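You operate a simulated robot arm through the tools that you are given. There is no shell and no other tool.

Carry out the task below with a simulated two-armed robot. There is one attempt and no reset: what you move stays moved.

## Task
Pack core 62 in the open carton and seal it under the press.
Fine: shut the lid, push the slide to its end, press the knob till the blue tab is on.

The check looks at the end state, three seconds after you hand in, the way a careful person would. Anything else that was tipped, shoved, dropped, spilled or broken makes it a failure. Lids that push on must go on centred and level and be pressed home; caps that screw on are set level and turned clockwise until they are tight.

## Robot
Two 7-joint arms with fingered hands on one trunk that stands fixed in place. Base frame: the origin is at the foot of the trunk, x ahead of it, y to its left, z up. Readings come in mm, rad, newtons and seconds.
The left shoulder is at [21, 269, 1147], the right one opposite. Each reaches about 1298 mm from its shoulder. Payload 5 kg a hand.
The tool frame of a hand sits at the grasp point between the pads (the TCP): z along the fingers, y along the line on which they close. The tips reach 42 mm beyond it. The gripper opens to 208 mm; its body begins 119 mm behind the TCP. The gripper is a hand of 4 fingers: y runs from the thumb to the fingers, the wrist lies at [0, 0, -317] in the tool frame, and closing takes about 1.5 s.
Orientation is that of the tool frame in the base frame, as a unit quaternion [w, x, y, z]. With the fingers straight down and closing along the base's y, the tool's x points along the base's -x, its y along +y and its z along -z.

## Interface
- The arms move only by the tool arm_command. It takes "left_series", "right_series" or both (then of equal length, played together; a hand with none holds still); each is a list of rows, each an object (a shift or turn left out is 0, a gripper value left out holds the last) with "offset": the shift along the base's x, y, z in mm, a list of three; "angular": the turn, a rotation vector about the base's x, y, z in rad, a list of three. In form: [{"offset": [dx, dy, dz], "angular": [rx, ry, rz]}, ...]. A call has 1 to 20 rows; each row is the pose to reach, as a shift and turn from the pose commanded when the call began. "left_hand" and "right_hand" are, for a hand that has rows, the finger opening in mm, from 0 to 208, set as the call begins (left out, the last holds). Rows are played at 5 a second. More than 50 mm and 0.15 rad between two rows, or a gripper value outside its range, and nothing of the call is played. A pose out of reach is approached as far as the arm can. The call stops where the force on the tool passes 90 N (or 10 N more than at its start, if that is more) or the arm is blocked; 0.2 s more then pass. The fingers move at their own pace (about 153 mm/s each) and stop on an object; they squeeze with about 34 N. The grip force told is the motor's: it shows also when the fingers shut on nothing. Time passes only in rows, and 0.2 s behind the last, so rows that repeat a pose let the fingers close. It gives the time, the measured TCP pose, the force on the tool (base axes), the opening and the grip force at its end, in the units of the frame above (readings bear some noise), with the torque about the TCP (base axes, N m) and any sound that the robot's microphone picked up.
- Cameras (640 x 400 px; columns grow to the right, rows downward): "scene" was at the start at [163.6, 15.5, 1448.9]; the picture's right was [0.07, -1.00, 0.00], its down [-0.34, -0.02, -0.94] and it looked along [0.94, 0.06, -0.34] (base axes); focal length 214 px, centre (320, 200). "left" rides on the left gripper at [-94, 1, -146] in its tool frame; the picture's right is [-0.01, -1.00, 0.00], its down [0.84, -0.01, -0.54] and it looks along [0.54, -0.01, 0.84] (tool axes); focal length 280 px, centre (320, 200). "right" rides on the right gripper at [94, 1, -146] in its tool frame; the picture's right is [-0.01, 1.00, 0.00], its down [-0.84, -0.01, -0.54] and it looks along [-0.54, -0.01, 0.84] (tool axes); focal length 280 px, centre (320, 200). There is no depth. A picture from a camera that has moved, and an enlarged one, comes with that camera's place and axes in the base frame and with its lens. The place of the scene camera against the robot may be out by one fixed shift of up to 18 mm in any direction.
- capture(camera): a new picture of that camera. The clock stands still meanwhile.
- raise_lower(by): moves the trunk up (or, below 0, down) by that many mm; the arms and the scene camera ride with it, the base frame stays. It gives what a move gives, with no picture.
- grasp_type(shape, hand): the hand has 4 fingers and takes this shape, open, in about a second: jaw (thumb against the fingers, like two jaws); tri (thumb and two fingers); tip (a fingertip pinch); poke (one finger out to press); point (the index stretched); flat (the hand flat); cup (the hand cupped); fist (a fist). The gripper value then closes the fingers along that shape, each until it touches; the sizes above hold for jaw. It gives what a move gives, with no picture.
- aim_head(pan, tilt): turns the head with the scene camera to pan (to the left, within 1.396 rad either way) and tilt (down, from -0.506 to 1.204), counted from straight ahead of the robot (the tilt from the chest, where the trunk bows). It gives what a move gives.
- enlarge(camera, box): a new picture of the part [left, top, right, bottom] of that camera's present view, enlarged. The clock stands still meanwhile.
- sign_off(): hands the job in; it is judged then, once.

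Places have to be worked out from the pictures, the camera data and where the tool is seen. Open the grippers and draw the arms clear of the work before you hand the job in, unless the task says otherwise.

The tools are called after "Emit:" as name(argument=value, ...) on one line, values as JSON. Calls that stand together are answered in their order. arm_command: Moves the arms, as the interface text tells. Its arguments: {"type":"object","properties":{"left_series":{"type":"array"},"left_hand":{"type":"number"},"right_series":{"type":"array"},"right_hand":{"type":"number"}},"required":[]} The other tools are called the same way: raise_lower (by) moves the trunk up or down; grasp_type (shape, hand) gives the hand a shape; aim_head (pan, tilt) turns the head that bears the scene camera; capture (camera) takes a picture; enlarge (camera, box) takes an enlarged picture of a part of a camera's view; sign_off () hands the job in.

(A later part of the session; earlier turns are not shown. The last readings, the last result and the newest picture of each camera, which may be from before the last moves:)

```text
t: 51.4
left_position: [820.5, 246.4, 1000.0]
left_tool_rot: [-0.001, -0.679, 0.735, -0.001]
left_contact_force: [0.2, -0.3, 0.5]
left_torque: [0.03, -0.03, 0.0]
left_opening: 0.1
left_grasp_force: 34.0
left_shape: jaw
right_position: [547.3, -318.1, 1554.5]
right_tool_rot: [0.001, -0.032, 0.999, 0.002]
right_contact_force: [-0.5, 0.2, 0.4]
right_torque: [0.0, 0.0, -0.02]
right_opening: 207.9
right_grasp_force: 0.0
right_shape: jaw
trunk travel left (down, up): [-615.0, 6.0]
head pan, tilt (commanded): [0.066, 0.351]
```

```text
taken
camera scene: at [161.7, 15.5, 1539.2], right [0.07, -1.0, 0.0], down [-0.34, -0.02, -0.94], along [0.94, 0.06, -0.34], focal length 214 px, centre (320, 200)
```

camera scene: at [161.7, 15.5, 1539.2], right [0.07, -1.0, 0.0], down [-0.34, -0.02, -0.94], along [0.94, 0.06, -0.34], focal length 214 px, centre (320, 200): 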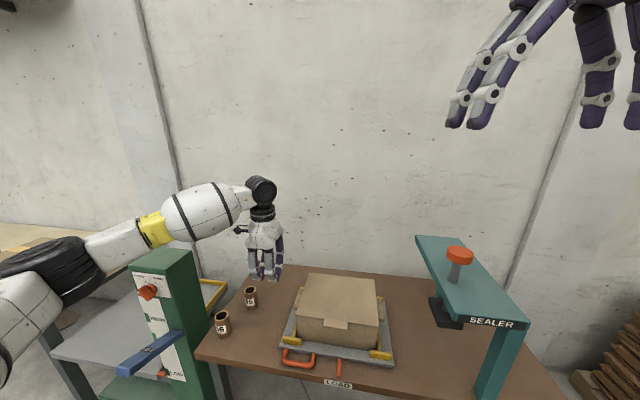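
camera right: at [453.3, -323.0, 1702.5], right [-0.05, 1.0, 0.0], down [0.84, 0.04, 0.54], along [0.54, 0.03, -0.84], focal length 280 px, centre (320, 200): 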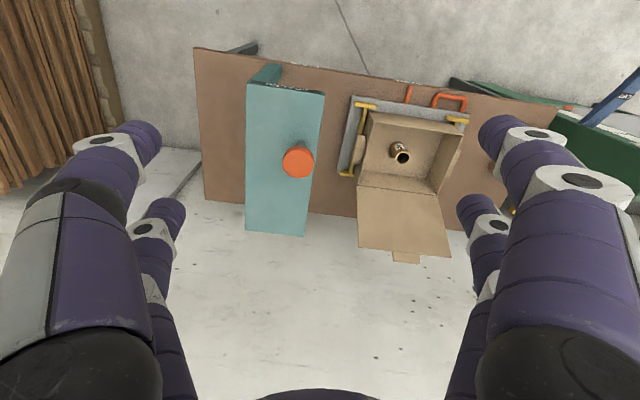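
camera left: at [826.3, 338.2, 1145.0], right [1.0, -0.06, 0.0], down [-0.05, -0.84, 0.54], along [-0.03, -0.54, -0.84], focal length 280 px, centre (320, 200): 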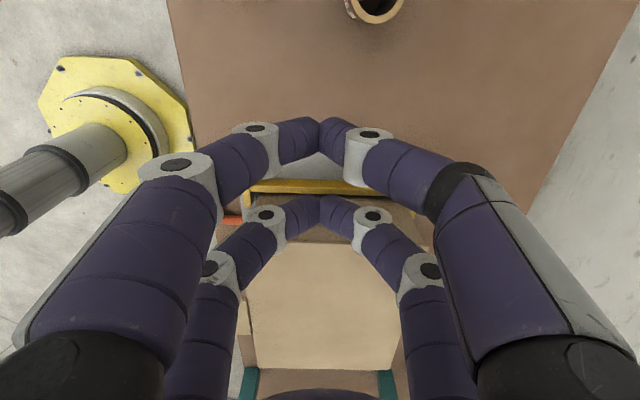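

The hand is beside the tray's left edge (edge at about y≈178 here) with free table below. I'll lower the closed fingertips to just above the table.

Emit:
arm_command(left_series=[{"offset": [0, 0, -40]}, {"offset": [0, 0, -80]}, {"offset": [0, 0, -120]}, {"offset": [0, 0, -155]}, {"offset": [0, 0, -180]}, {"offset": [0, 0, -190]}, {"offset": [0, 0, -190]}])

Emit:
enlarge(camera="scene", box=[200, 220, 400, 390])

Emit:
capture(camera="left")

```text
t: 53.0
left_position: [820.9, 248.2, 810.7]
left_tool_rot: [0.0, -0.679, 0.734, 0.001]
left_contact_force: [0.5, -0.5, -1.3]
left_torque: [-0.01, 0.03, 0.01]
left_opening: 0.2
left_grasp_force: 33.9
left_shape: jaw
right_position: [547.9, -318.2, 1555.1]
right_tool_rot: [0.0, -0.031, 1.0, 0.001]
right_contact_force: [0.0, 0.5, 0.2]
right_torque: [0.02, 0.03, 0.01]
right_opening: 207.7
right_grasp_force: 0.0
right_shape: jaw
trunk travel left (down, up): [-615.0, 6.0]
head pan, tilt (commanded): [0.066, 0.351]
```

```text
2.35 times, centred on (300, 305) of scene
camera zoom: at [162.3, 15.3, 1539.1], right [0.07, -1.0, 0.0], down [-0.34, -0.02, -0.94], along [0.94, 0.06, -0.34], focal length 505 px, centre (367, -47)
```

zoom: 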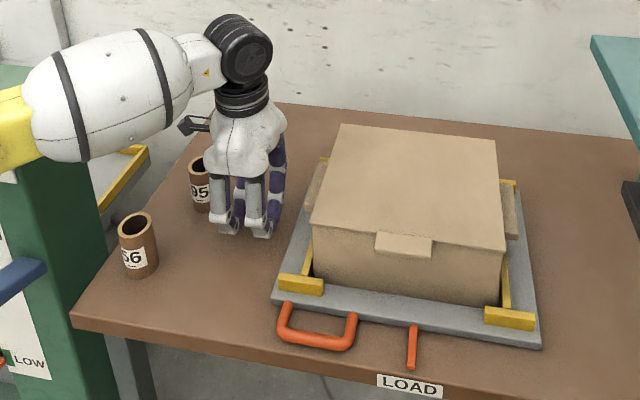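

```text
taken
camera left: at [826.0, 340.7, 955.1], right [1.0, -0.06, 0.0], down [-0.05, -0.84, 0.54], along [-0.03, -0.54, -0.84], focal length 280 px, centre (320, 200)
```

left: 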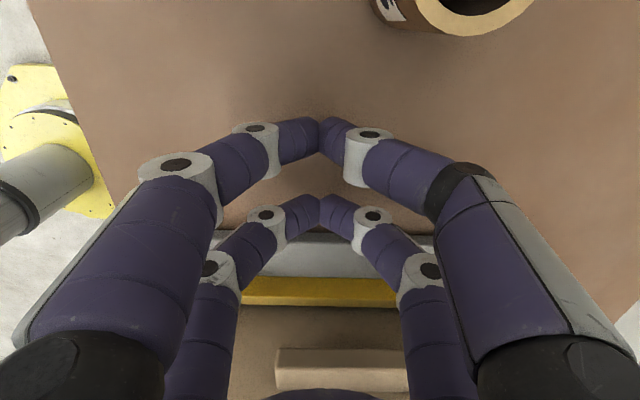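

Tips are about 15 mm above the table and about 28 mm left of the tray edge. I'll creep down to feel the table.

Emit:
arm_command(left_series=[{"offset": [0, 0, -4]}, {"offset": [0, 0, -8]}, {"offset": [0, 0, -10]}, {"offset": [0, 0, -12]}, {"offset": [0, 0, -12]}])

Emit:
enlarge(camera="scene", box=[250, 250, 330, 320])

```text
t: 54.1
left_position: [821.3, 246.8, 797.2]
left_tool_rot: [0.0, -0.679, 0.734, 0.0]
left_contact_force: [0.1, -0.3, -0.2]
left_torque: [0.02, -0.03, -0.02]
left_opening: 0.0
left_grasp_force: 34.6
left_shape: jaw
right_position: [548.9, -318.6, 1555.9]
right_tool_rot: [0.001, -0.032, 0.999, 0.001]
right_contact_force: [0.6, 0.2, 0.5]
right_torque: [0.0, -0.02, 0.0]
right_opening: 207.9
right_grasp_force: 0.1
right_shape: jaw
trunk travel left (down, up): [-615.0, 6.0]
head pan, tilt (commanded): [0.066, 0.351]
```

```text
5.71 times, centred on (290, 285) of scene
camera zoom: at [162.1, 15.4, 1539.1], right [0.07, -1.0, 0.0], down [-0.34, -0.02, -0.94], along [0.94, 0.06, -0.34], focal length 1226 px, centre (491, -286)
```

zoom: 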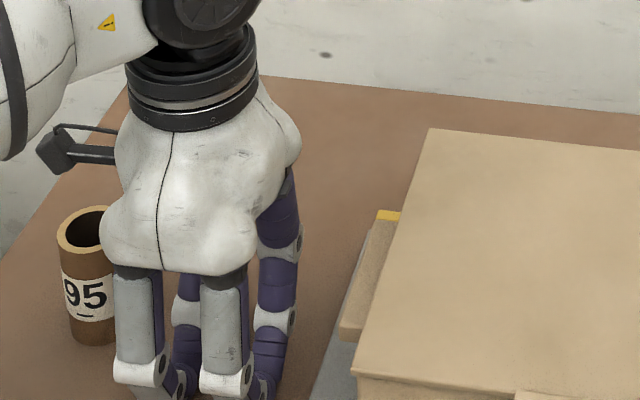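

No table contact yet; I'll go 3 mm lower, to sit just over the table.

Emit:
arm_command(left_series=[{"offset": [0, 0, -1.5]}, {"offset": [0, 0, -3]}, {"offset": [0, 0, -3]}])

```text
t: 55.0
left_position: [820.6, 246.0, 795.5]
left_tool_rot: [0.0, -0.678, 0.735, 0.0]
left_contact_force: [-1.4, 1.6, 5.8]
left_torque: [0.21, 0.07, 0.01]
left_opening: 0.0
left_grasp_force: 34.0
left_shape: jaw
right_position: [549.6, -317.4, 1555.2]
right_tool_rot: [0.002, -0.033, 0.999, 0.001]
right_contact_force: [-0.6, -0.8, -0.2]
right_torque: [0.0, -0.01, -0.01]
right_opening: 207.8
right_grasp_force: 0.0
right_shape: jaw
trunk travel left (down, up): [-615.0, 6.0]
head pan, tilt (commanded): [0.066, 0.351]
```

Light table contact (6 N); I'll raise 2.5 mm and start pushing along the slide direction (mostly −y, slightly −x), first 60 mm.

Emit:
arm_command(left_series=[{"offset": [0, 0, 2.5]}, {"offset": [-1, -10, 2.5]}, {"offset": [-2, -20, 2.5]}, {"offset": [-2.5, -28, 2.5]}, {"offset": [-3.3, -36, 2.5]}, {"offset": [-4, -44, 2.5]}, {"offset": [-4.7, -52, 2.5]}, {"offset": [-5.5, -60, 2.5]}, {"offset": [-5.5, -60, 2.5]}])

Emit:
enlarge(camera="scene", box=[200, 220, 400, 390])

Emit:
capture(camera="left")

```text
t: 57.0
left_position: [814.2, 185.7, 795.6]
left_tool_rot: [0.0, -0.679, 0.734, 0.0]
left_contact_force: [-0.2, 0.0, -0.6]
left_torque: [-0.04, -0.02, 0.01]
left_opening: 0.1
left_grasp_force: 33.7
left_shape: jaw
right_position: [549.7, -317.3, 1555.4]
right_tool_rot: [0.001, -0.033, 0.999, 0.002]
right_contact_force: [0.3, -0.3, 0.1]
right_torque: [-0.05, -0.01, -0.01]
right_opening: 207.9
right_grasp_force: 0.1
right_shape: jaw
trunk travel left (down, up): [-615.0, 6.0]
head pan, tilt (commanded): [0.066, 0.351]
```

```text
2.35 times, centred on (300, 305) of scene
camera zoom: at [162.0, 15.6, 1539.1], right [0.07, -1.0, 0.0], down [-0.34, -0.02, -0.94], along [0.94, 0.06, -0.34], focal length 505 px, centre (367, -47)
```

zoom: 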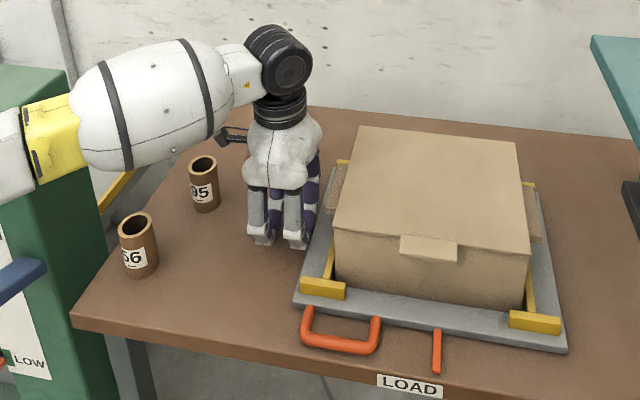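

```text
taken
camera left: at [819.9, 278.9, 941.4], right [1.0, -0.06, 0.0], down [-0.05, -0.84, 0.54], along [-0.03, -0.54, -0.84], focal length 280 px, centre (320, 200)
```

left: 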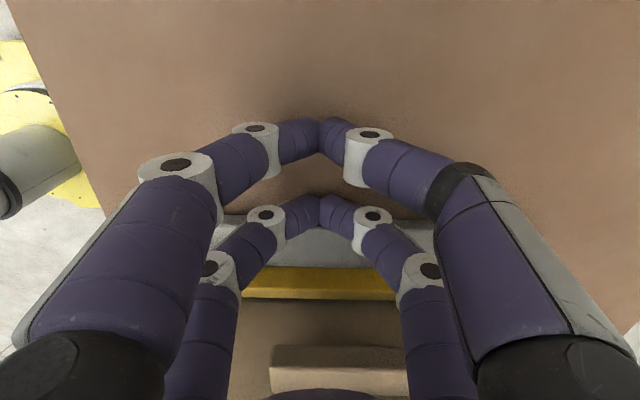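

The tray slides easily along with the fingers (the pointer has left LOAD). I'll continue pushing 220 mm in small steps.

Emit:
arm_command(left_series=[{"offset": [-1, -11, 0]}, {"offset": [-2, -22, 0]}, {"offset": [-3, -33, 0]}, {"offset": [-4, -44, 0]}, {"offset": [-5, -55, 0]}, {"offset": [-6, -66, 0]}, {"offset": [-7, -77, 0]}, {"offset": [-8, -88, 0]}, {"offset": [-9, -99, 0]}, {"offset": [-10, -110, 0]}, {"offset": [-11, -121, 0]}, {"offset": [-12, -132, 0]}, {"offset": [-13, -143, 0]}, {"offset": [-14, -154, 0]}, {"offset": [-15, -165, 0]}, {"offset": [-16, -176, 0]}, {"offset": [-17, -187, 0]}, {"offset": [-18, -198, 0]}, {"offset": [-19, -209, 0]}, {"offset": [-20, -220, 0]}])

Emit:
capture(camera="scene")

Emit:
capture(camera="left")

Emit:
capture(camera="right")

```text
t: 61.1
left_position: [794.8, -34.4, 796.9]
left_tool_rot: [0.0, -0.678, 0.735, -0.001]
left_contact_force: [0.0, -0.4, 0.7]
left_torque: [0.04, 0.01, -0.01]
left_opening: 0.1
left_grasp_force: 33.8
left_shape: jaw
right_position: [548.5, -318.2, 1554.4]
right_tool_rot: [0.001, -0.032, 0.999, 0.001]
right_contact_force: [0.1, -1.1, -0.2]
right_torque: [0.06, 0.01, -0.03]
right_opening: 207.8
right_grasp_force: 0.1
right_shape: jaw
trunk travel left (down, up): [-615.0, 6.0]
head pan, tilt (commanded): [0.066, 0.351]
```

```text
taken
camera scene: at [162.0, 15.2, 1539.1], right [0.07, -1.0, 0.0], down [-0.34, -0.02, -0.94], along [0.94, 0.06, -0.34], focal length 214 px, centre (320, 200)
```

scene: 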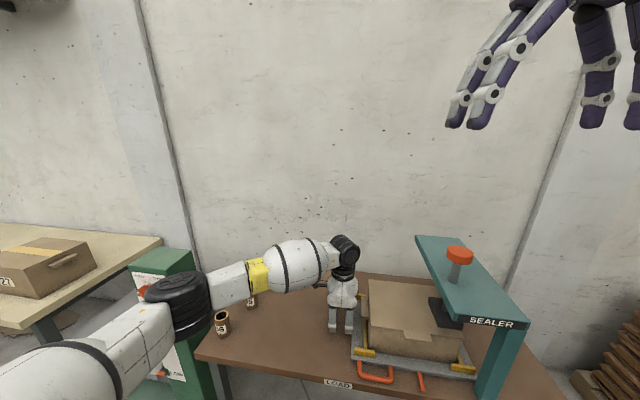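

```text
taken
camera left: at [800.2, 58.3, 942.5], right [1.0, -0.06, 0.0], down [-0.05, -0.84, 0.54], along [-0.03, -0.54, -0.84], focal length 280 px, centre (320, 200)
```

left: 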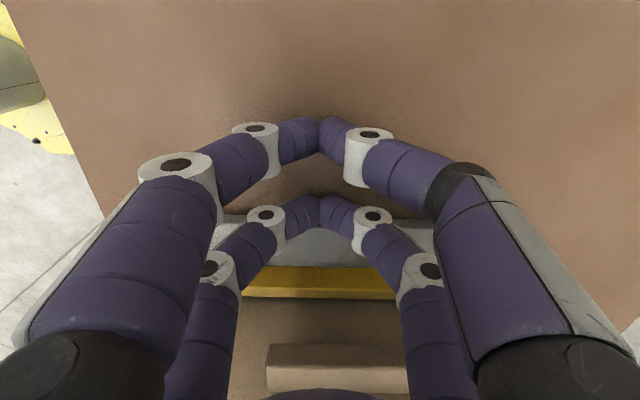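

```text
taken
camera right: at [455.1, -324.4, 1701.4], right [-0.05, 1.0, 0.0], down [0.84, 0.04, 0.54], along [0.54, 0.03, -0.84], focal length 280 px, centre (320, 200)
```

right: 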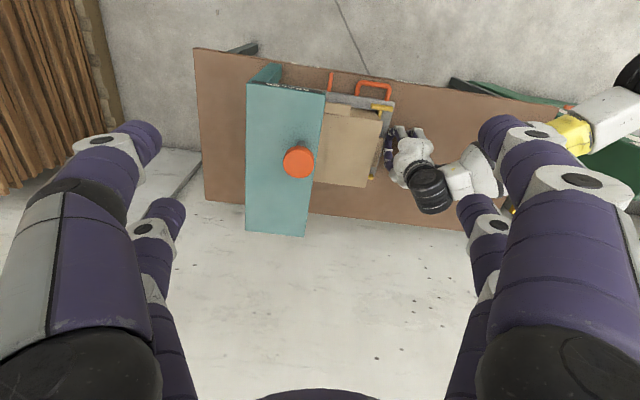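

The tray is well on its way under the sealer. About 85 mm should remain; I'll push 72 mm more, then finish in small steps watching the force.

Emit:
arm_command(left_series=[{"offset": [-0.8, -9, 0]}, {"offset": [-1.6, -18, 0]}, {"offset": [-2.4, -27, 0]}, {"offset": [-3.3, -36, 0]}, {"offset": [-4.1, -45, 0]}, {"offset": [-4.9, -54, 0]}, {"offset": [-5.7, -63, 0]}, {"offset": [-6.5, -72, 0]}, {"offset": [-6.5, -72, 0]}])

Emit:
enlarge(camera="scene", box=[300, 220, 540, 400])

Emit:
enlarge(camera="right", box=[220, 50, 480, 260])

```text
t: 63.1
left_position: [788.3, -105.0, 796.8]
left_tool_rot: [0.001, -0.679, 0.734, -0.001]
left_contact_force: [0.3, -0.4, -0.5]
left_torque: [-0.04, 0.02, 0.0]
left_opening: 0.0
left_grasp_force: 33.9
left_shape: jaw
right_position: [549.2, -318.7, 1555.3]
right_tool_rot: [0.001, -0.032, 0.999, 0.001]
right_contact_force: [-1.0, 0.1, -1.2]
right_torque: [-0.04, -0.01, -0.01]
right_opening: 208.0
right_grasp_force: 0.0
right_shape: jaw
trunk travel left (down, up): [-615.0, 6.0]
head pan, tilt (commanded): [0.066, 0.351]
```

```text
2.22 times, centred on (420, 310) of scene
camera zoom: at [162.1, 15.6, 1539.1], right [0.07, -1.0, 0.0], down [-0.34, -0.02, -0.94], along [0.94, 0.06, -0.34], focal length 477 px, centre (98, -44)
```

zoom: 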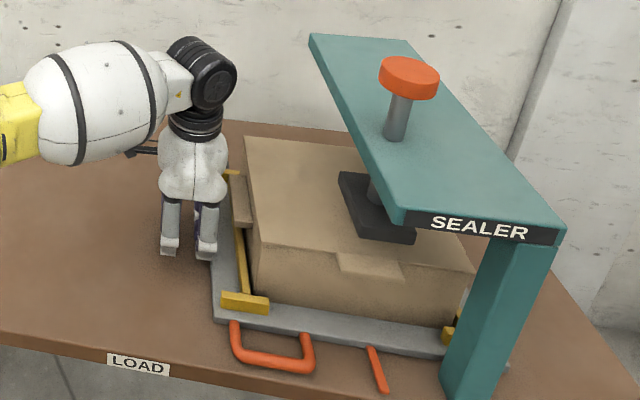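

```text
1.90 times, centred on (350, 155) of right
camera zoom: at [455.2, -323.8, 1701.5], right [-0.05, 1.0, 0.0], down [0.84, 0.04, 0.54], along [0.54, 0.03, -0.84], focal length 534 px, centre (263, 286)
```

zoom: 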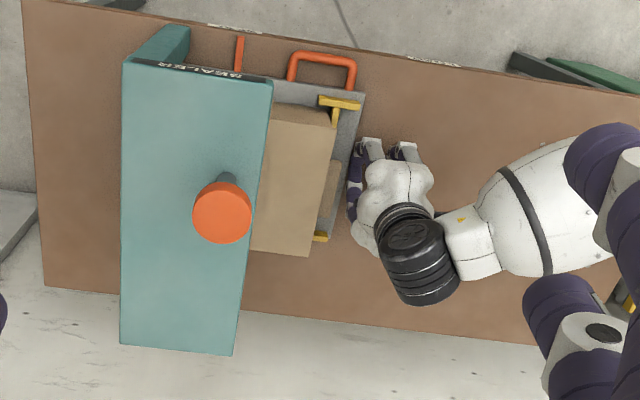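

The pointer is close to the SEAL label and the platen hangs over the lid. I'll push on in 3 mm steps and watch for the end stop.

Emit:
arm_command(left_series=[{"offset": [-0.3, -3, 0]}, {"offset": [-0.5, -6, 0]}, {"offset": [-0.8, -9, 0]}, {"offset": [-1.1, -12, 0]}, {"offset": [-1.1, -12, 0]}])

Emit:
enlarge(camera="right", box=[280, 50, 400, 130])

```text
t: 64.3
left_position: [784.8, -118.0, 796.4]
left_tool_rot: [0.0, -0.679, 0.734, 0.0]
left_contact_force: [0.8, 0.6, -0.6]
left_torque: [0.03, 0.0, 0.01]
left_opening: 0.0
left_grasp_force: 33.8
left_shape: jaw
right_position: [548.4, -317.0, 1554.5]
right_tool_rot: [0.001, -0.032, 0.999, 0.001]
right_contact_force: [-0.4, 1.3, 0.1]
right_torque: [-0.05, -0.02, 0.01]
right_opening: 207.9
right_grasp_force: 0.2
right_shape: jaw
trunk travel left (down, up): [-615.0, 6.0]
head pan, tilt (commanded): [0.066, 0.351]
```

```text
5.00 times, centred on (340, 90) of right
camera zoom: at [455.2, -323.8, 1701.4], right [-0.05, 1.0, 0.0], down [0.84, 0.04, 0.54], along [0.54, 0.03, -0.84], focal length 1402 px, centre (220, 750)
```

zoom: 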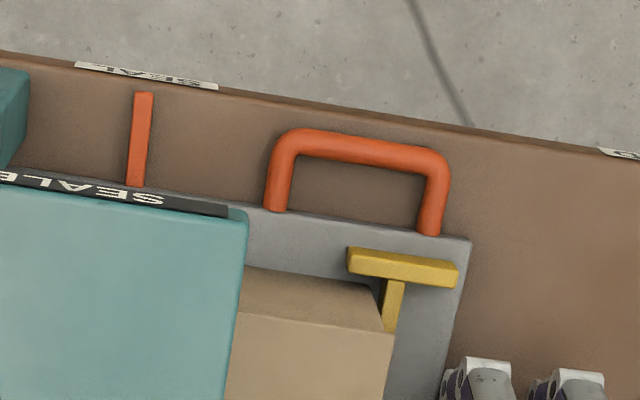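

The pointer is on the SEAL label now. A few more 2 mm steps should bring it against its end stop; watching force.

Emit:
arm_command(left_series=[{"offset": [-0.2, -2, 0]}, {"offset": [-0.4, -4, 0]}, {"offset": [-0.5, -6, 0]}, {"offset": [-0.5, -6, 0]}])

Emit:
enlarge(camera="right", box=[280, 50, 400, 130])

```text
t: 65.3
left_position: [786.6, -120.7, 796.2]
left_tool_rot: [0.0, -0.68, 0.734, 0.001]
left_contact_force: [0.3, 21.6, 2.6]
left_torque: [0.47, 0.05, -0.19]
left_opening: 0.0
left_grasp_force: 33.8
left_shape: jaw
right_position: [548.9, -316.5, 1554.9]
right_tool_rot: [0.0, -0.033, 0.999, 0.001]
right_contact_force: [-0.1, -0.6, -0.1]
right_torque: [0.01, -0.02, 0.0]
right_opening: 208.1
right_grasp_force: 0.1
right_shape: jaw
trunk travel left (down, up): [-615.0, 6.0]
head pan, tilt (commanded): [0.066, 0.351]
```

```text
5.00 times, centred on (340, 90) of right
camera zoom: at [455.3, -322.4, 1701.7], right [-0.05, 1.0, 0.0], down [0.84, 0.04, 0.54], along [0.54, 0.03, -0.84], focal length 1402 px, centre (220, 750)
```

zoom: 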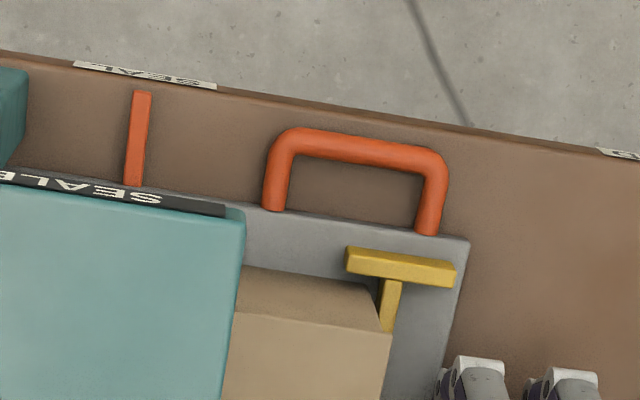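

The slide is on its end stop (force jumped to 22 N). I'll back the left hand off to the left and raise it clear.

Emit:
arm_command(left_series=[{"offset": [0.5, 6, 0]}, {"offset": [1, 14, 0]}, {"offset": [3, 35, 2]}, {"offset": [5, 60, 20]}, {"offset": [5, 80, 50]}, {"offset": [5, 100, 90]}, {"offset": [5, 120, 130]}, {"offset": [5, 140, 170]}, {"offset": [5, 160, 215]}, {"offset": [5, 180, 260]}, {"offset": [0, 210, 300]}, {"offset": [-20, 245, 330]}, {"offset": [-40, 280, 350]}, {"offset": [-60, 310, 360]}, {"offset": [-60, 310, 360]}])

Emit:
grasp_type(shape="poke", hand="right")

Emit:
capture(camera="right")

Emit:
capture(camera="scene")

```text
refused: row 11 steps farther than a row can; nothing moved
```

```text
t: 66.2
left_position: [786.2, -120.6, 795.2]
left_tool_rot: [0.001, -0.679, 0.734, 0.002]
left_contact_force: [2.5, 32.2, 1.9]
left_torque: [0.83, -0.05, -0.16]
left_opening: 0.0
left_grasp_force: 34.2
left_shape: jaw
right_position: [549.9, -316.2, 1555.5]
right_tool_rot: [0.0, -0.033, 0.999, 0.001]
right_contact_force: [0.3, 0.6, 0.2]
right_torque: [0.01, 0.01, 0.02]
right_opening: 0.0
right_grasp_force: 0.1
right_shape: poke
trunk travel left (down, up): [-615.0, 6.0]
head pan, tilt (commanded): [0.066, 0.351]
```

```text
taken
camera right: at [455.4, -321.8, 1701.8], right [-0.05, 1.0, 0.0], down [0.84, 0.04, 0.54], along [0.54, 0.03, -0.84], focal length 280 px, centre (320, 200)
```

right: 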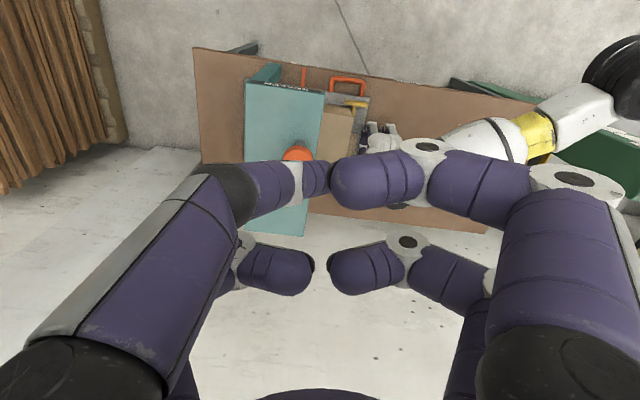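

```text
taken
camera scene: at [162.0, 17.2, 1539.1], right [0.07, -1.0, 0.0], down [-0.34, -0.02, -0.94], along [0.94, 0.06, -0.34], focal length 214 px, centre (320, 200)
```

scene: 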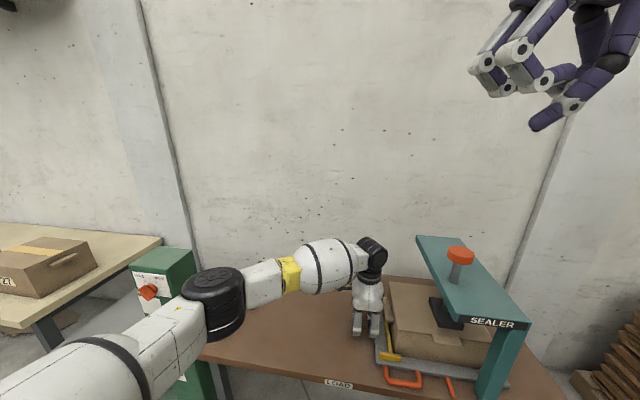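

The retract call was refused for one step being slightly over 50 mm; nothing moved. I'll resend it with smaller steps.

Emit:
arm_command(left_series=[{"offset": [0.5, 6, 0]}, {"offset": [1, 14, 0]}, {"offset": [3, 35, 2]}, {"offset": [5, 60, 20]}, {"offset": [5, 80, 50]}, {"offset": [5, 100, 85]}, {"offset": [5, 120, 120]}, {"offset": [5, 140, 155]}, {"offset": [5, 160, 190]}, {"offset": [5, 180, 225]}, {"offset": [0, 205, 260]}, {"offset": [-10, 230, 295]}, {"offset": [-25, 255, 325]}, {"offset": [-40, 280, 350]}, {"offset": [-55, 305, 365]}, {"offset": [-55, 305, 365]}])

Emit:
capture(camera="scene")

Emit:
enlarge(camera="scene", box=[340, 210, 560, 400])

```text
t: 69.7
left_position: [729.9, 177.2, 1161.5]
left_tool_rot: [-0.001, -0.679, 0.734, 0.0]
left_contact_force: [0.9, -0.7, -0.4]
left_torque: [0.07, 0.04, 0.01]
left_opening: 0.1
left_grasp_force: 34.2
left_shape: jaw
right_position: [549.9, -320.5, 1554.6]
right_tool_rot: [0.001, -0.032, 0.999, 0.001]
right_contact_force: [0.6, -0.9, -0.3]
right_torque: [0.08, 0.04, -0.01]
right_opening: 0.0
right_grasp_force: 0.1
right_shape: poke
trunk travel left (down, up): [-615.0, 6.0]
head pan, tilt (commanded): [0.066, 0.351]
```

```text
taken
camera scene: at [162.5, 14.7, 1539.0], right [0.07, -1.0, 0.0], down [-0.34, -0.02, -0.94], along [0.94, 0.06, -0.34], focal length 214 px, centre (320, 200)
```

scene: 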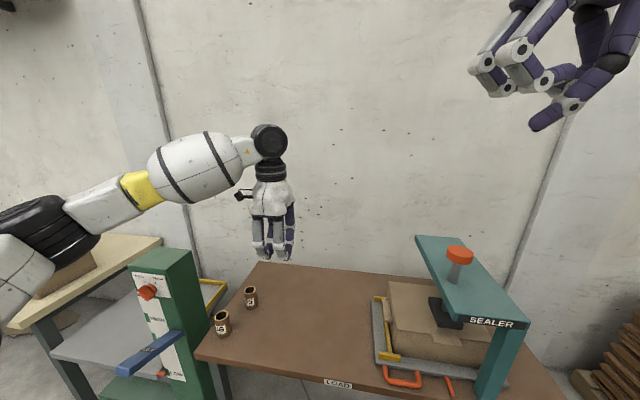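

```text
2.11 times, centred on (450, 305) of scene
camera zoom: at [162.5, 14.7, 1539.0], right [0.07, -1.0, 0.0], down [-0.34, -0.02, -0.94], along [0.94, 0.06, -0.34], focal length 452 px, centre (46, -21)
```

zoom: 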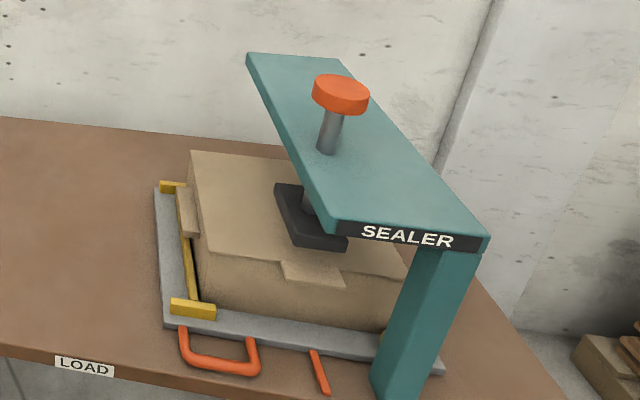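

The tray stays at SEAL and both other cores are untouched. Next, the knob at about [703, -357, top ≈1170]: I'll set the right hand to closed jaw and bring it above the knob for a close look.

Emit:
grasp_type(shape="jaw", hand="right")

Emit:
arm_command(right_series=[{"offset": [23, -5, -32]}, {"offset": [46, -10, -64]}, {"offset": [69, -15, -96]}, {"offset": [92, -20, -128]}, {"offset": [115, -25, -160]}, {"offset": [138, -30, -192]}, {"offset": [161, -35, -224]}, {"offset": [184, -39, -250]}, {"offset": [184, -39, -250]}], right_hand=0)

Emit:
capture(camera="right")

Emit:
capture(camera="scene")

```text
t: 70.5
left_position: [730.5, 177.4, 1161.4]
left_tool_rot: [0.0, -0.679, 0.734, 0.0]
left_contact_force: [0.5, 0.3, 0.2]
left_torque: [0.02, 0.01, 0.02]
left_opening: 0.2
left_grasp_force: 33.6
left_shape: jaw
right_position: [548.4, -317.0, 1556.2]
right_tool_rot: [0.001, -0.032, 0.999, 0.0]
right_contact_force: [0.1, -0.8, 0.7]
right_torque: [0.03, 0.0, 0.01]
right_opening: 207.7
right_grasp_force: 0.2
right_shape: jaw
trunk travel left (down, up): [-615.0, 6.0]
head pan, tilt (commanded): [0.066, 0.351]
```

```text
t: 72.5
left_position: [729.4, 178.2, 1162.4]
left_tool_rot: [0.001, -0.679, 0.734, 0.0]
left_contact_force: [-0.9, 0.8, 0.0]
left_torque: [0.0, -0.08, -0.02]
left_opening: 0.0
left_grasp_force: 34.4
left_shape: jaw
right_position: [731.6, -357.2, 1307.7]
right_tool_rot: [0.002, -0.033, 0.999, 0.0]
right_contact_force: [-0.5, -0.3, 0.6]
right_torque: [0.01, -0.04, 0.0]
right_opening: 0.0
right_grasp_force: 34.3
right_shape: jaw
trunk travel left (down, up): [-615.0, 6.0]
head pan, tilt (commanded): [0.066, 0.351]
```

```text
taken
camera right: at [637.5, -363.3, 1454.0], right [-0.05, 1.0, 0.0], down [0.84, 0.04, 0.54], along [0.54, 0.03, -0.84], focal length 280 px, centre (320, 200)
```

right: 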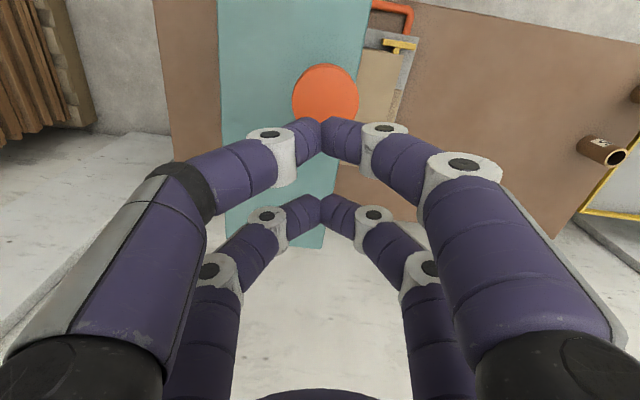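

```text
taken
camera scene: at [161.2, 15.4, 1539.4], right [0.07, -1.0, 0.0], down [-0.34, -0.02, -0.94], along [0.94, 0.06, -0.34], focal length 214 px, centre (320, 200)
```

scene: 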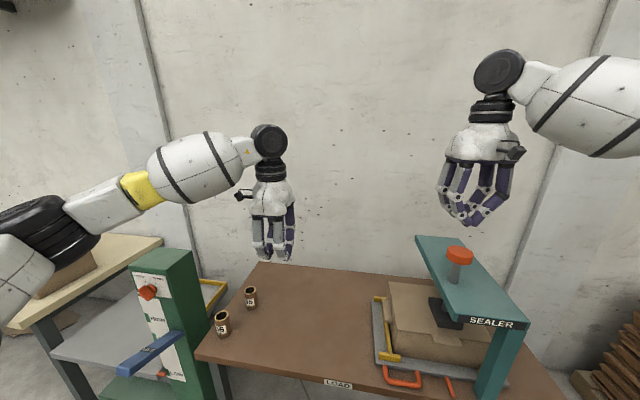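

The near finger row is directly over the knob (offset ~4 mm in y, which I'll correct). I'll descend to just above it.

Emit:
arm_command(right_series=[{"offset": [0, 3, -30]}, {"offset": [0, 3.5, -60]}, {"offset": [0, 3.5, -75]}, {"offset": [0, 3.5, -75]}])

Emit:
capture(camera="right")

Emit:
enlarge(camera="scene", box=[390, 130, 550, 350])

```text
t: 73.5
left_position: [730.4, 178.0, 1161.5]
left_tool_rot: [0.0, -0.679, 0.734, 0.0]
left_contact_force: [0.6, -1.3, 0.2]
left_torque: [0.01, -0.02, 0.01]
left_opening: 0.1
left_grasp_force: 34.0
left_shape: jaw
right_position: [731.9, -354.8, 1232.3]
right_tool_rot: [0.001, -0.031, 1.0, 0.001]
right_contact_force: [-0.3, 0.2, 0.6]
right_torque: [-0.02, -0.01, -0.03]
right_opening: 0.1
right_grasp_force: 34.1
right_shape: jaw
trunk travel left (down, up): [-615.0, 6.0]
head pan, tilt (commanded): [0.066, 0.351]
```

```text
taken
camera right: at [638.4, -361.7, 1378.0], right [-0.05, 1.0, 0.0], down [0.84, 0.04, 0.54], along [0.54, 0.03, -0.84], focal length 280 px, centre (320, 200)
```

right: 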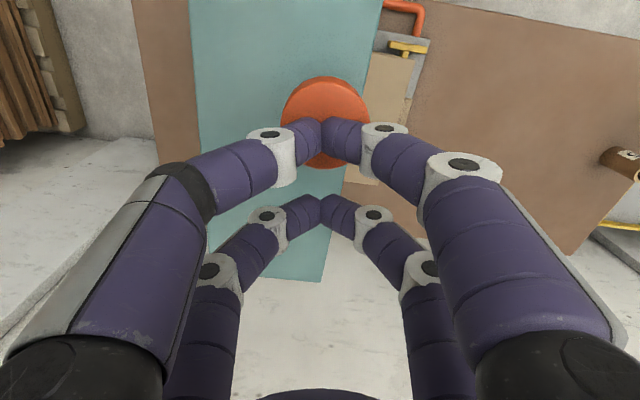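

```text
1.82 times, centred on (470, 240) of scene
camera zoom: at [161.8, 15.6, 1539.2], right [0.07, -1.0, 0.0], down [-0.34, -0.02, -0.94], along [0.94, 0.06, -0.34], focal length 390 px, centre (47, 127)
```

zoom: 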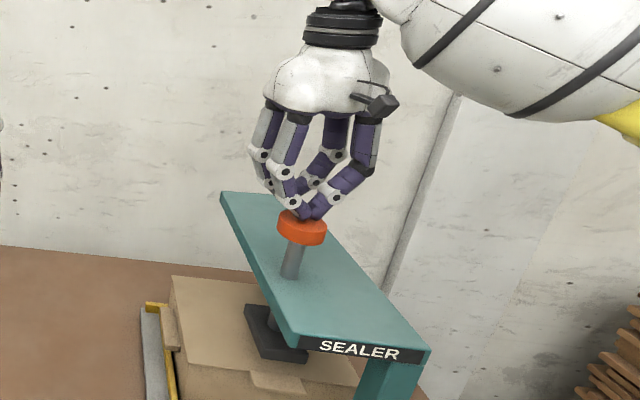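

Tips are centred over the knob. I'll creep down for first contact.

Emit:
arm_command(right_series=[{"offset": [0, 0, -6]}, {"offset": [0, 0, -12]}, {"offset": [0, 0, -16]}, {"offset": [0, 0, -20]}, {"offset": [0, 0, -20]}])

Emit:
enlarge(camera="right", box=[220, 40, 440, 240])

Emit:
enlarge(camera="scene", box=[410, 200, 530, 330])

```text
t: 74.8
left_position: [729.1, 177.4, 1160.7]
left_tool_rot: [0.0, -0.679, 0.734, 0.001]
left_contact_force: [-0.1, -0.4, -0.3]
left_torque: [-0.01, 0.04, 0.01]
left_opening: 0.1
left_grasp_force: 34.2
left_shape: jaw
right_position: [732.9, -354.6, 1210.8]
right_tool_rot: [0.0, -0.032, 0.999, 0.001]
right_contact_force: [0.4, -1.2, 4.0]
right_torque: [-0.04, 0.15, 0.0]
right_opening: 0.0
right_grasp_force: 34.0
right_shape: jaw
trunk travel left (down, up): [-615.0, 6.0]
head pan, tilt (commanded): [0.066, 0.351]
```

```text
2.00 times, centred on (330, 140) of right
camera zoom: at [640.1, -360.0, 1357.7], right [-0.05, 1.0, 0.0], down [0.84, 0.04, 0.54], along [0.54, 0.03, -0.84], focal length 561 px, centre (300, 320)
```

zoom: 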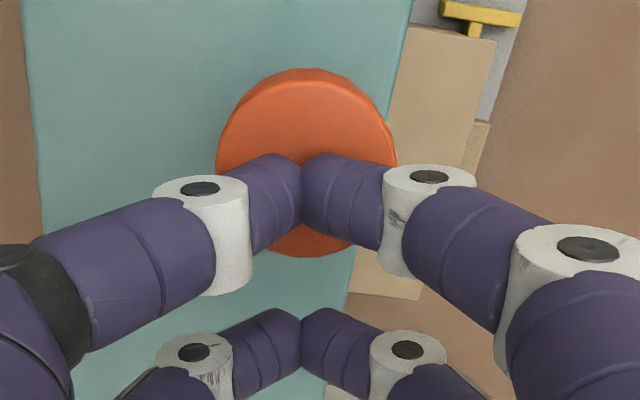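

```text
3.08 times, centred on (470, 265) of scene
camera zoom: at [161.9, 15.5, 1539.2], right [0.07, -1.0, 0.0], down [-0.34, -0.02, -0.94], along [0.94, 0.06, -0.34], focal length 660 px, centre (-142, 0)
```

zoom: 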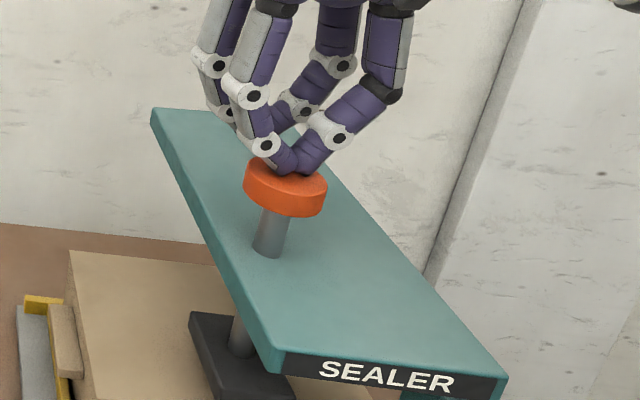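

Contact with the knob (4 N at TCP z≈1211). Now I press down in 4 mm steps, first 24 mm.

Emit:
arm_command(right_series=[{"offset": [0, 0, -4]}, {"offset": [0, 0, -8]}, {"offset": [0, 0, -12]}, {"offset": [0, 0, -16]}, {"offset": [0, 0, -20]}, {"offset": [0, 0, -24]}, {"offset": [0, 0, -24]}])

Emit:
enlarge(camera="scene", box=[400, 200, 540, 340])

Emit:
enlarge(camera="right", box=[160, 0, 480, 240])

```text
t: 76.3
left_position: [730.8, 178.2, 1162.6]
left_tool_rot: [0.001, -0.679, 0.734, 0.0]
left_contact_force: [-0.1, -0.5, 0.0]
left_torque: [0.0, 0.01, 0.0]
left_opening: 0.0
left_grasp_force: 34.1
left_shape: jaw
right_position: [731.1, -352.7, 1186.8]
right_tool_rot: [0.001, -0.033, 0.999, 0.001]
right_contact_force: [1.3, -1.6, 5.8]
right_torque: [-0.07, 0.2, 0.03]
right_opening: 0.1
right_grasp_force: 35.1
right_shape: jaw
trunk travel left (down, up): [-615.0, 6.0]
head pan, tilt (commanded): [0.066, 0.351]
```

```text
2.86 times, centred on (470, 270) of scene
camera zoom: at [161.8, 15.5, 1539.2], right [0.07, -1.0, 0.0], down [-0.34, -0.02, -0.94], along [0.94, 0.06, -0.34], focal length 613 px, centre (-109, 0)
```

zoom: 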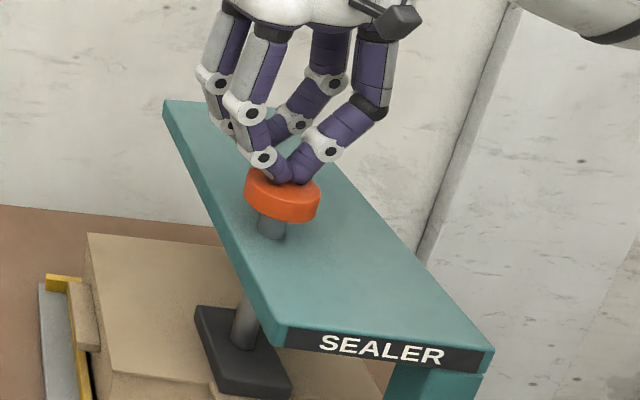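

```text
1.67 times, centred on (320, 120) of right
camera zoom: at [638.9, -358.8, 1332.8], right [-0.05, 1.0, 0.0], down [0.84, 0.04, 0.54], along [0.54, 0.03, -0.84], focal length 467 px, centre (320, 333)
```

zoom: 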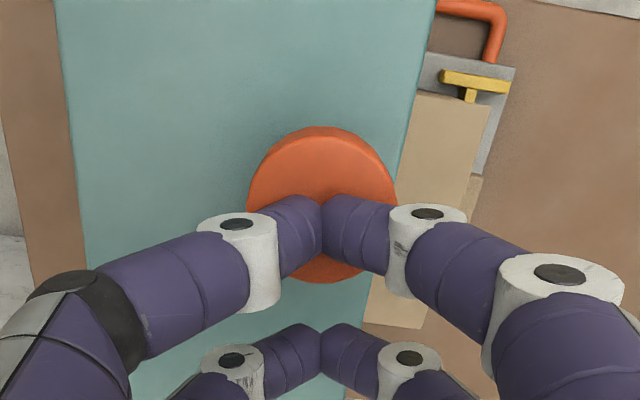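

The knob and platen are moving down with only ~6 N. I'll continue another 18 mm.

Emit:
arm_command(right_series=[{"offset": [0, 0, -4]}, {"offset": [0, 0, -8]}, {"offset": [0, 0, -12]}, {"offset": [0, 0, -15]}, {"offset": [0, 0, -18]}, {"offset": [0, 0, -18]}])

Emit:
enlarge(camera="scene", box=[380, 200, 560, 400])

Emit:
enlarge(camera="right", box=[160, 0, 480, 240])

```text
t: 77.8
left_position: [728.3, 179.8, 1164.3]
left_tool_rot: [0.0, -0.679, 0.734, 0.0]
left_contact_force: [-0.3, -0.1, -0.3]
left_torque: [-0.01, -0.01, -0.03]
left_opening: 0.1
left_grasp_force: 34.1
left_shape: jaw
right_position: [731.5, -351.9, 1177.3]
right_tool_rot: [0.006, -0.033, 0.999, 0.002]
right_contact_force: [18.7, -12.3, 83.2]
right_torque: [-1.22, 2.09, 0.55]
right_opening: 0.2
right_grasp_force: 34.0
right_shape: jaw
trunk travel left (down, up): [-615.0, 6.0]
head pan, tilt (commanded): [0.066, 0.351]
```

```text
2.00 times, centred on (470, 300) of scene
camera zoom: at [159.2, 16.7, 1539.8], right [0.07, -1.0, 0.0], down [-0.34, -0.02, -0.94], along [0.94, 0.06, -0.34], focal length 429 px, centre (20, 0)
```

zoom: 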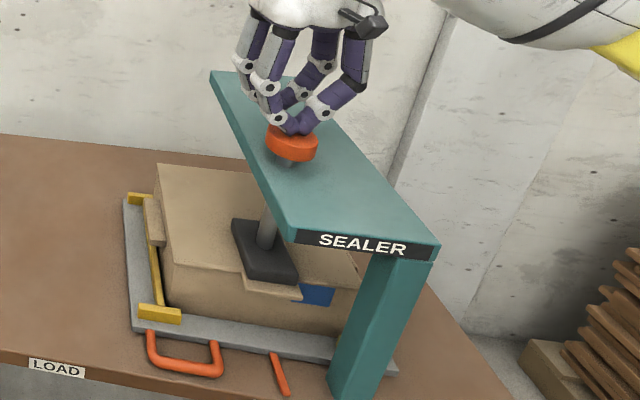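

```text
1.67 times, centred on (320, 120) of right
camera zoom: at [635.8, -358.3, 1321.0], right [-0.05, 1.0, 0.0], down [0.83, 0.04, 0.55], along [0.55, 0.03, -0.84], focal length 467 px, centre (320, 333)
```

zoom: 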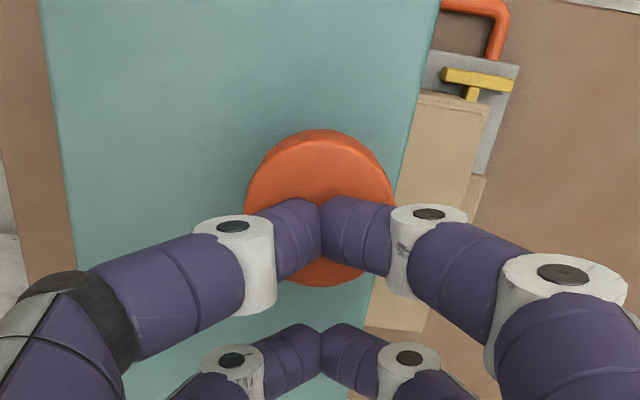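

The knob bottomed out (83 N) and a blue patch has appeared on the carton front by the lid tab. I'll zoom in on it.

Emit:
enlarge(camera="scene", box=[430, 300, 510, 370])

Emit:
enlarge(camera="scene", box=[490, 190, 570, 270])

```text
5.71 times, centred on (470, 335) of scene
camera zoom: at [159.2, 16.7, 1539.8], right [0.07, -1.0, 0.0], down [-0.34, -0.02, -0.94], along [0.94, 0.06, -0.34], focal length 1226 px, centre (-537, -571)
```

zoom: 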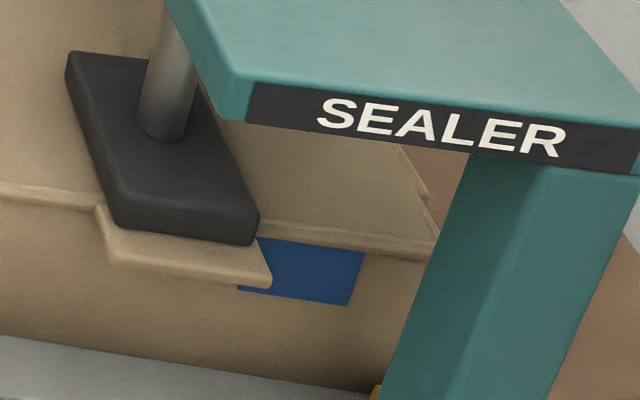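

```text
5.00 times, centred on (530, 230) of scene
camera zoom: at [159.2, 16.7, 1539.8], right [0.07, -1.0, 0.0], down [-0.34, -0.02, -0.94], along [0.94, 0.06, -0.34], focal length 1072 px, centre (-730, 50)
```

zoom: 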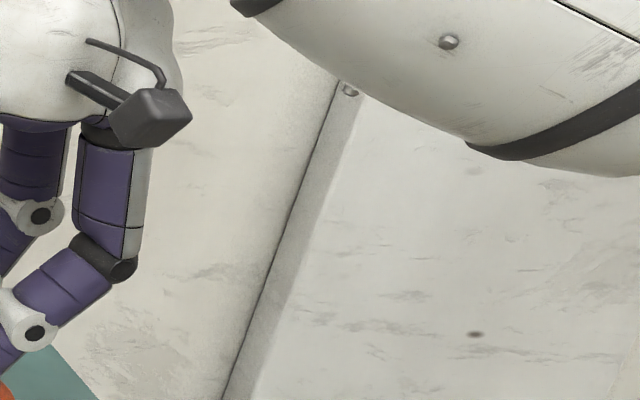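

The blue tab is on the carton's front seam. I'll ease off the knob slowly, letting it return, and then check that the blue tab stays.

Emit:
arm_command(right_series=[{"offset": [0, 0, 6]}, {"offset": [0, 0, 14]}, {"offset": [0, 0, 24]}, {"offset": [0, 0, 34]}, {"offset": [0, 0, 46]}, {"offset": [0, 0, 60]}, {"offset": [0, 0, 80]}, {"offset": [0, 0, 110]}, {"offset": [0, 0, 140]}, {"offset": [0, 0, 140]}])

Emit:
enlarge(camera="scene", box=[360, 220, 560, 400])

Emit:
enlarge(camera="scene", box=[430, 300, 510, 370])

```text
t: 80.0
left_position: [731.4, 177.5, 1161.0]
left_tool_rot: [0.001, -0.679, 0.734, 0.001]
left_contact_force: [-0.1, -0.3, 0.4]
left_torque: [0.03, 0.07, -0.01]
left_opening: 0.2
left_grasp_force: 34.2
left_shape: jaw
right_position: [734.4, -353.0, 1306.2]
right_tool_rot: [0.0, -0.032, 0.999, 0.001]
right_contact_force: [0.4, -0.5, -0.3]
right_torque: [0.11, 0.06, 0.01]
right_opening: 0.2
right_grasp_force: 33.4
right_shape: jaw
trunk travel left (down, up): [-615.0, 6.0]
head pan, tilt (commanded): [0.066, 0.351]
```

```text
2.22 times, centred on (460, 310) of scene
camera zoom: at [162.7, 15.0, 1538.9], right [0.07, -1.0, 0.0], down [-0.34, -0.02, -0.94], along [0.94, 0.06, -0.34], focal length 477 px, centre (9, -44)
```

zoom: 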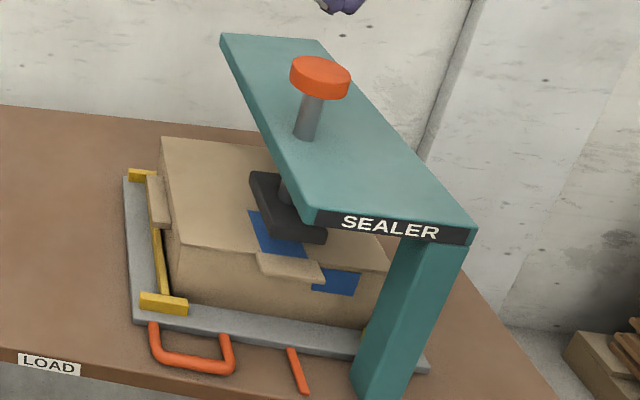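

```text
5.71 times, centred on (470, 335) of scene
camera zoom: at [162.7, 15.0, 1538.9], right [0.07, -1.0, 0.0], down [-0.34, -0.02, -0.94], along [0.94, 0.06, -0.34], focal length 1226 px, centre (-537, -571)
```

zoom: 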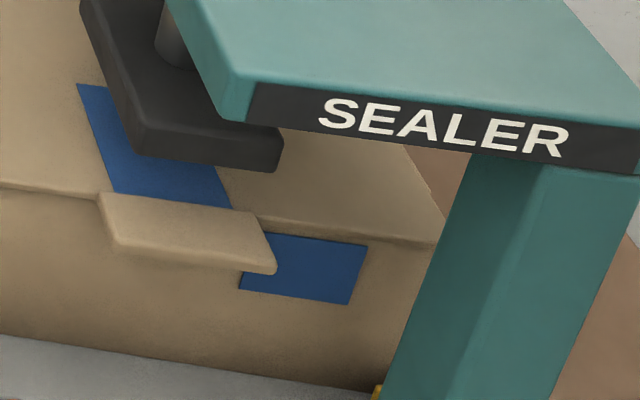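

The blue seal now lies across the lid's front seam and the platen has sprung back up. I'll draw both arms clear, opening the hands, and then verify everything.

Emit:
arm_command(left_series=[{"offset": [-10, 15, 25]}, {"offset": [-25, 30, 55]}, {"offset": [-40, 45, 85]}, {"offset": [-55, 60, 115]}, {"offset": [-70, 75, 145]}, {"offset": [-85, 90, 175]}, {"offset": [-100, 105, 205]}, {"offset": [-115, 120, 230]}, {"offset": [-130, 135, 255]}, {"offset": [-130, 135, 255]}], right_series=[{"offset": [-15, 0, 30]}, {"offset": [-35, 0, 60]}, {"offset": [-55, 5, 90]}, {"offset": [-75, 10, 120]}, {"offset": [-95, 15, 150]}, {"offset": [-115, 20, 175]}, {"offset": [-135, 25, 200]}, {"offset": [-155, 30, 220]}, {"offset": [-180, 35, 240]}, {"offset": [-180, 35, 240]}], left_hand=208, right_hand=208)

Emit:
capture(camera="scene")

Emit:
capture(camera="right")

Emit:
capture(camera="left")

```text
t: 82.2
left_position: [607.3, 314.9, 1415.3]
left_tool_rot: [-0.002, -0.679, 0.734, 0.001]
left_contact_force: [1.6, -0.4, -1.7]
left_torque: [0.06, 0.31, -0.01]
left_opening: 207.9
left_grasp_force: 0.1
left_shape: jaw
right_position: [558.0, -318.6, 1545.9]
right_tool_rot: [-0.001, -0.032, 1.0, 0.001]
right_contact_force: [2.2, -0.6, -1.1]
right_torque: [0.07, 0.33, 0.03]
right_opening: 207.7
right_grasp_force: 0.1
right_shape: jaw
trunk travel left (down, up): [-615.0, 6.0]
head pan, tilt (commanded): [0.066, 0.351]
```

```text
taken
camera scene: at [165.3, 14.8, 1538.4], right [0.07, -1.0, 0.0], down [-0.35, -0.02, -0.94], along [0.94, 0.06, -0.35], focal length 214 px, centre (320, 200)
```

scene: 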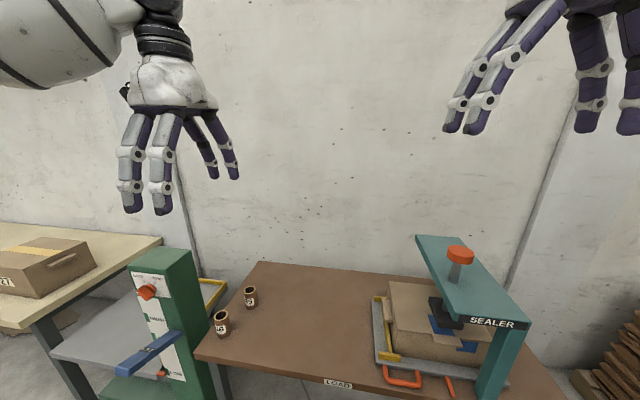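

```text
taken
camera right: at [464.7, -324.3, 1692.1], right [-0.05, 1.0, 0.0], down [0.84, 0.04, 0.54], along [0.54, 0.03, -0.84], focal length 280 px, centre (320, 200)
```

right: 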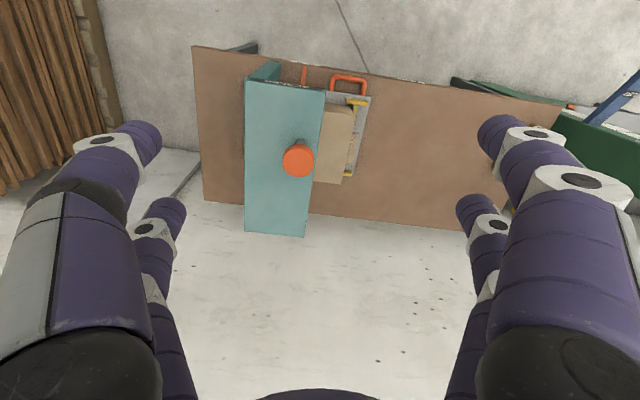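

```text
taken
camera left: at [612.6, 408.1, 1560.1], right [1.0, -0.06, 0.0], down [-0.05, -0.84, 0.54], along [-0.04, -0.54, -0.84], focal length 280 px, centre (320, 200)
```

left: 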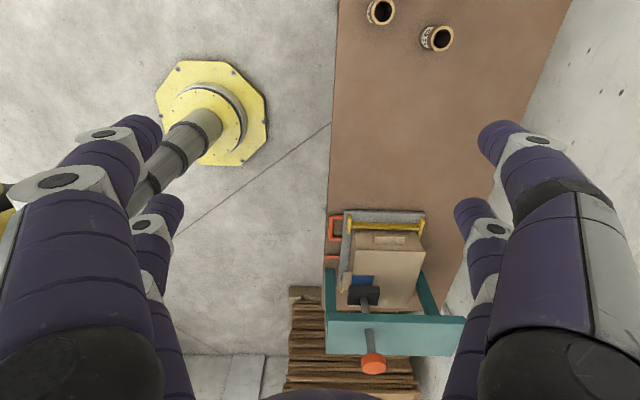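

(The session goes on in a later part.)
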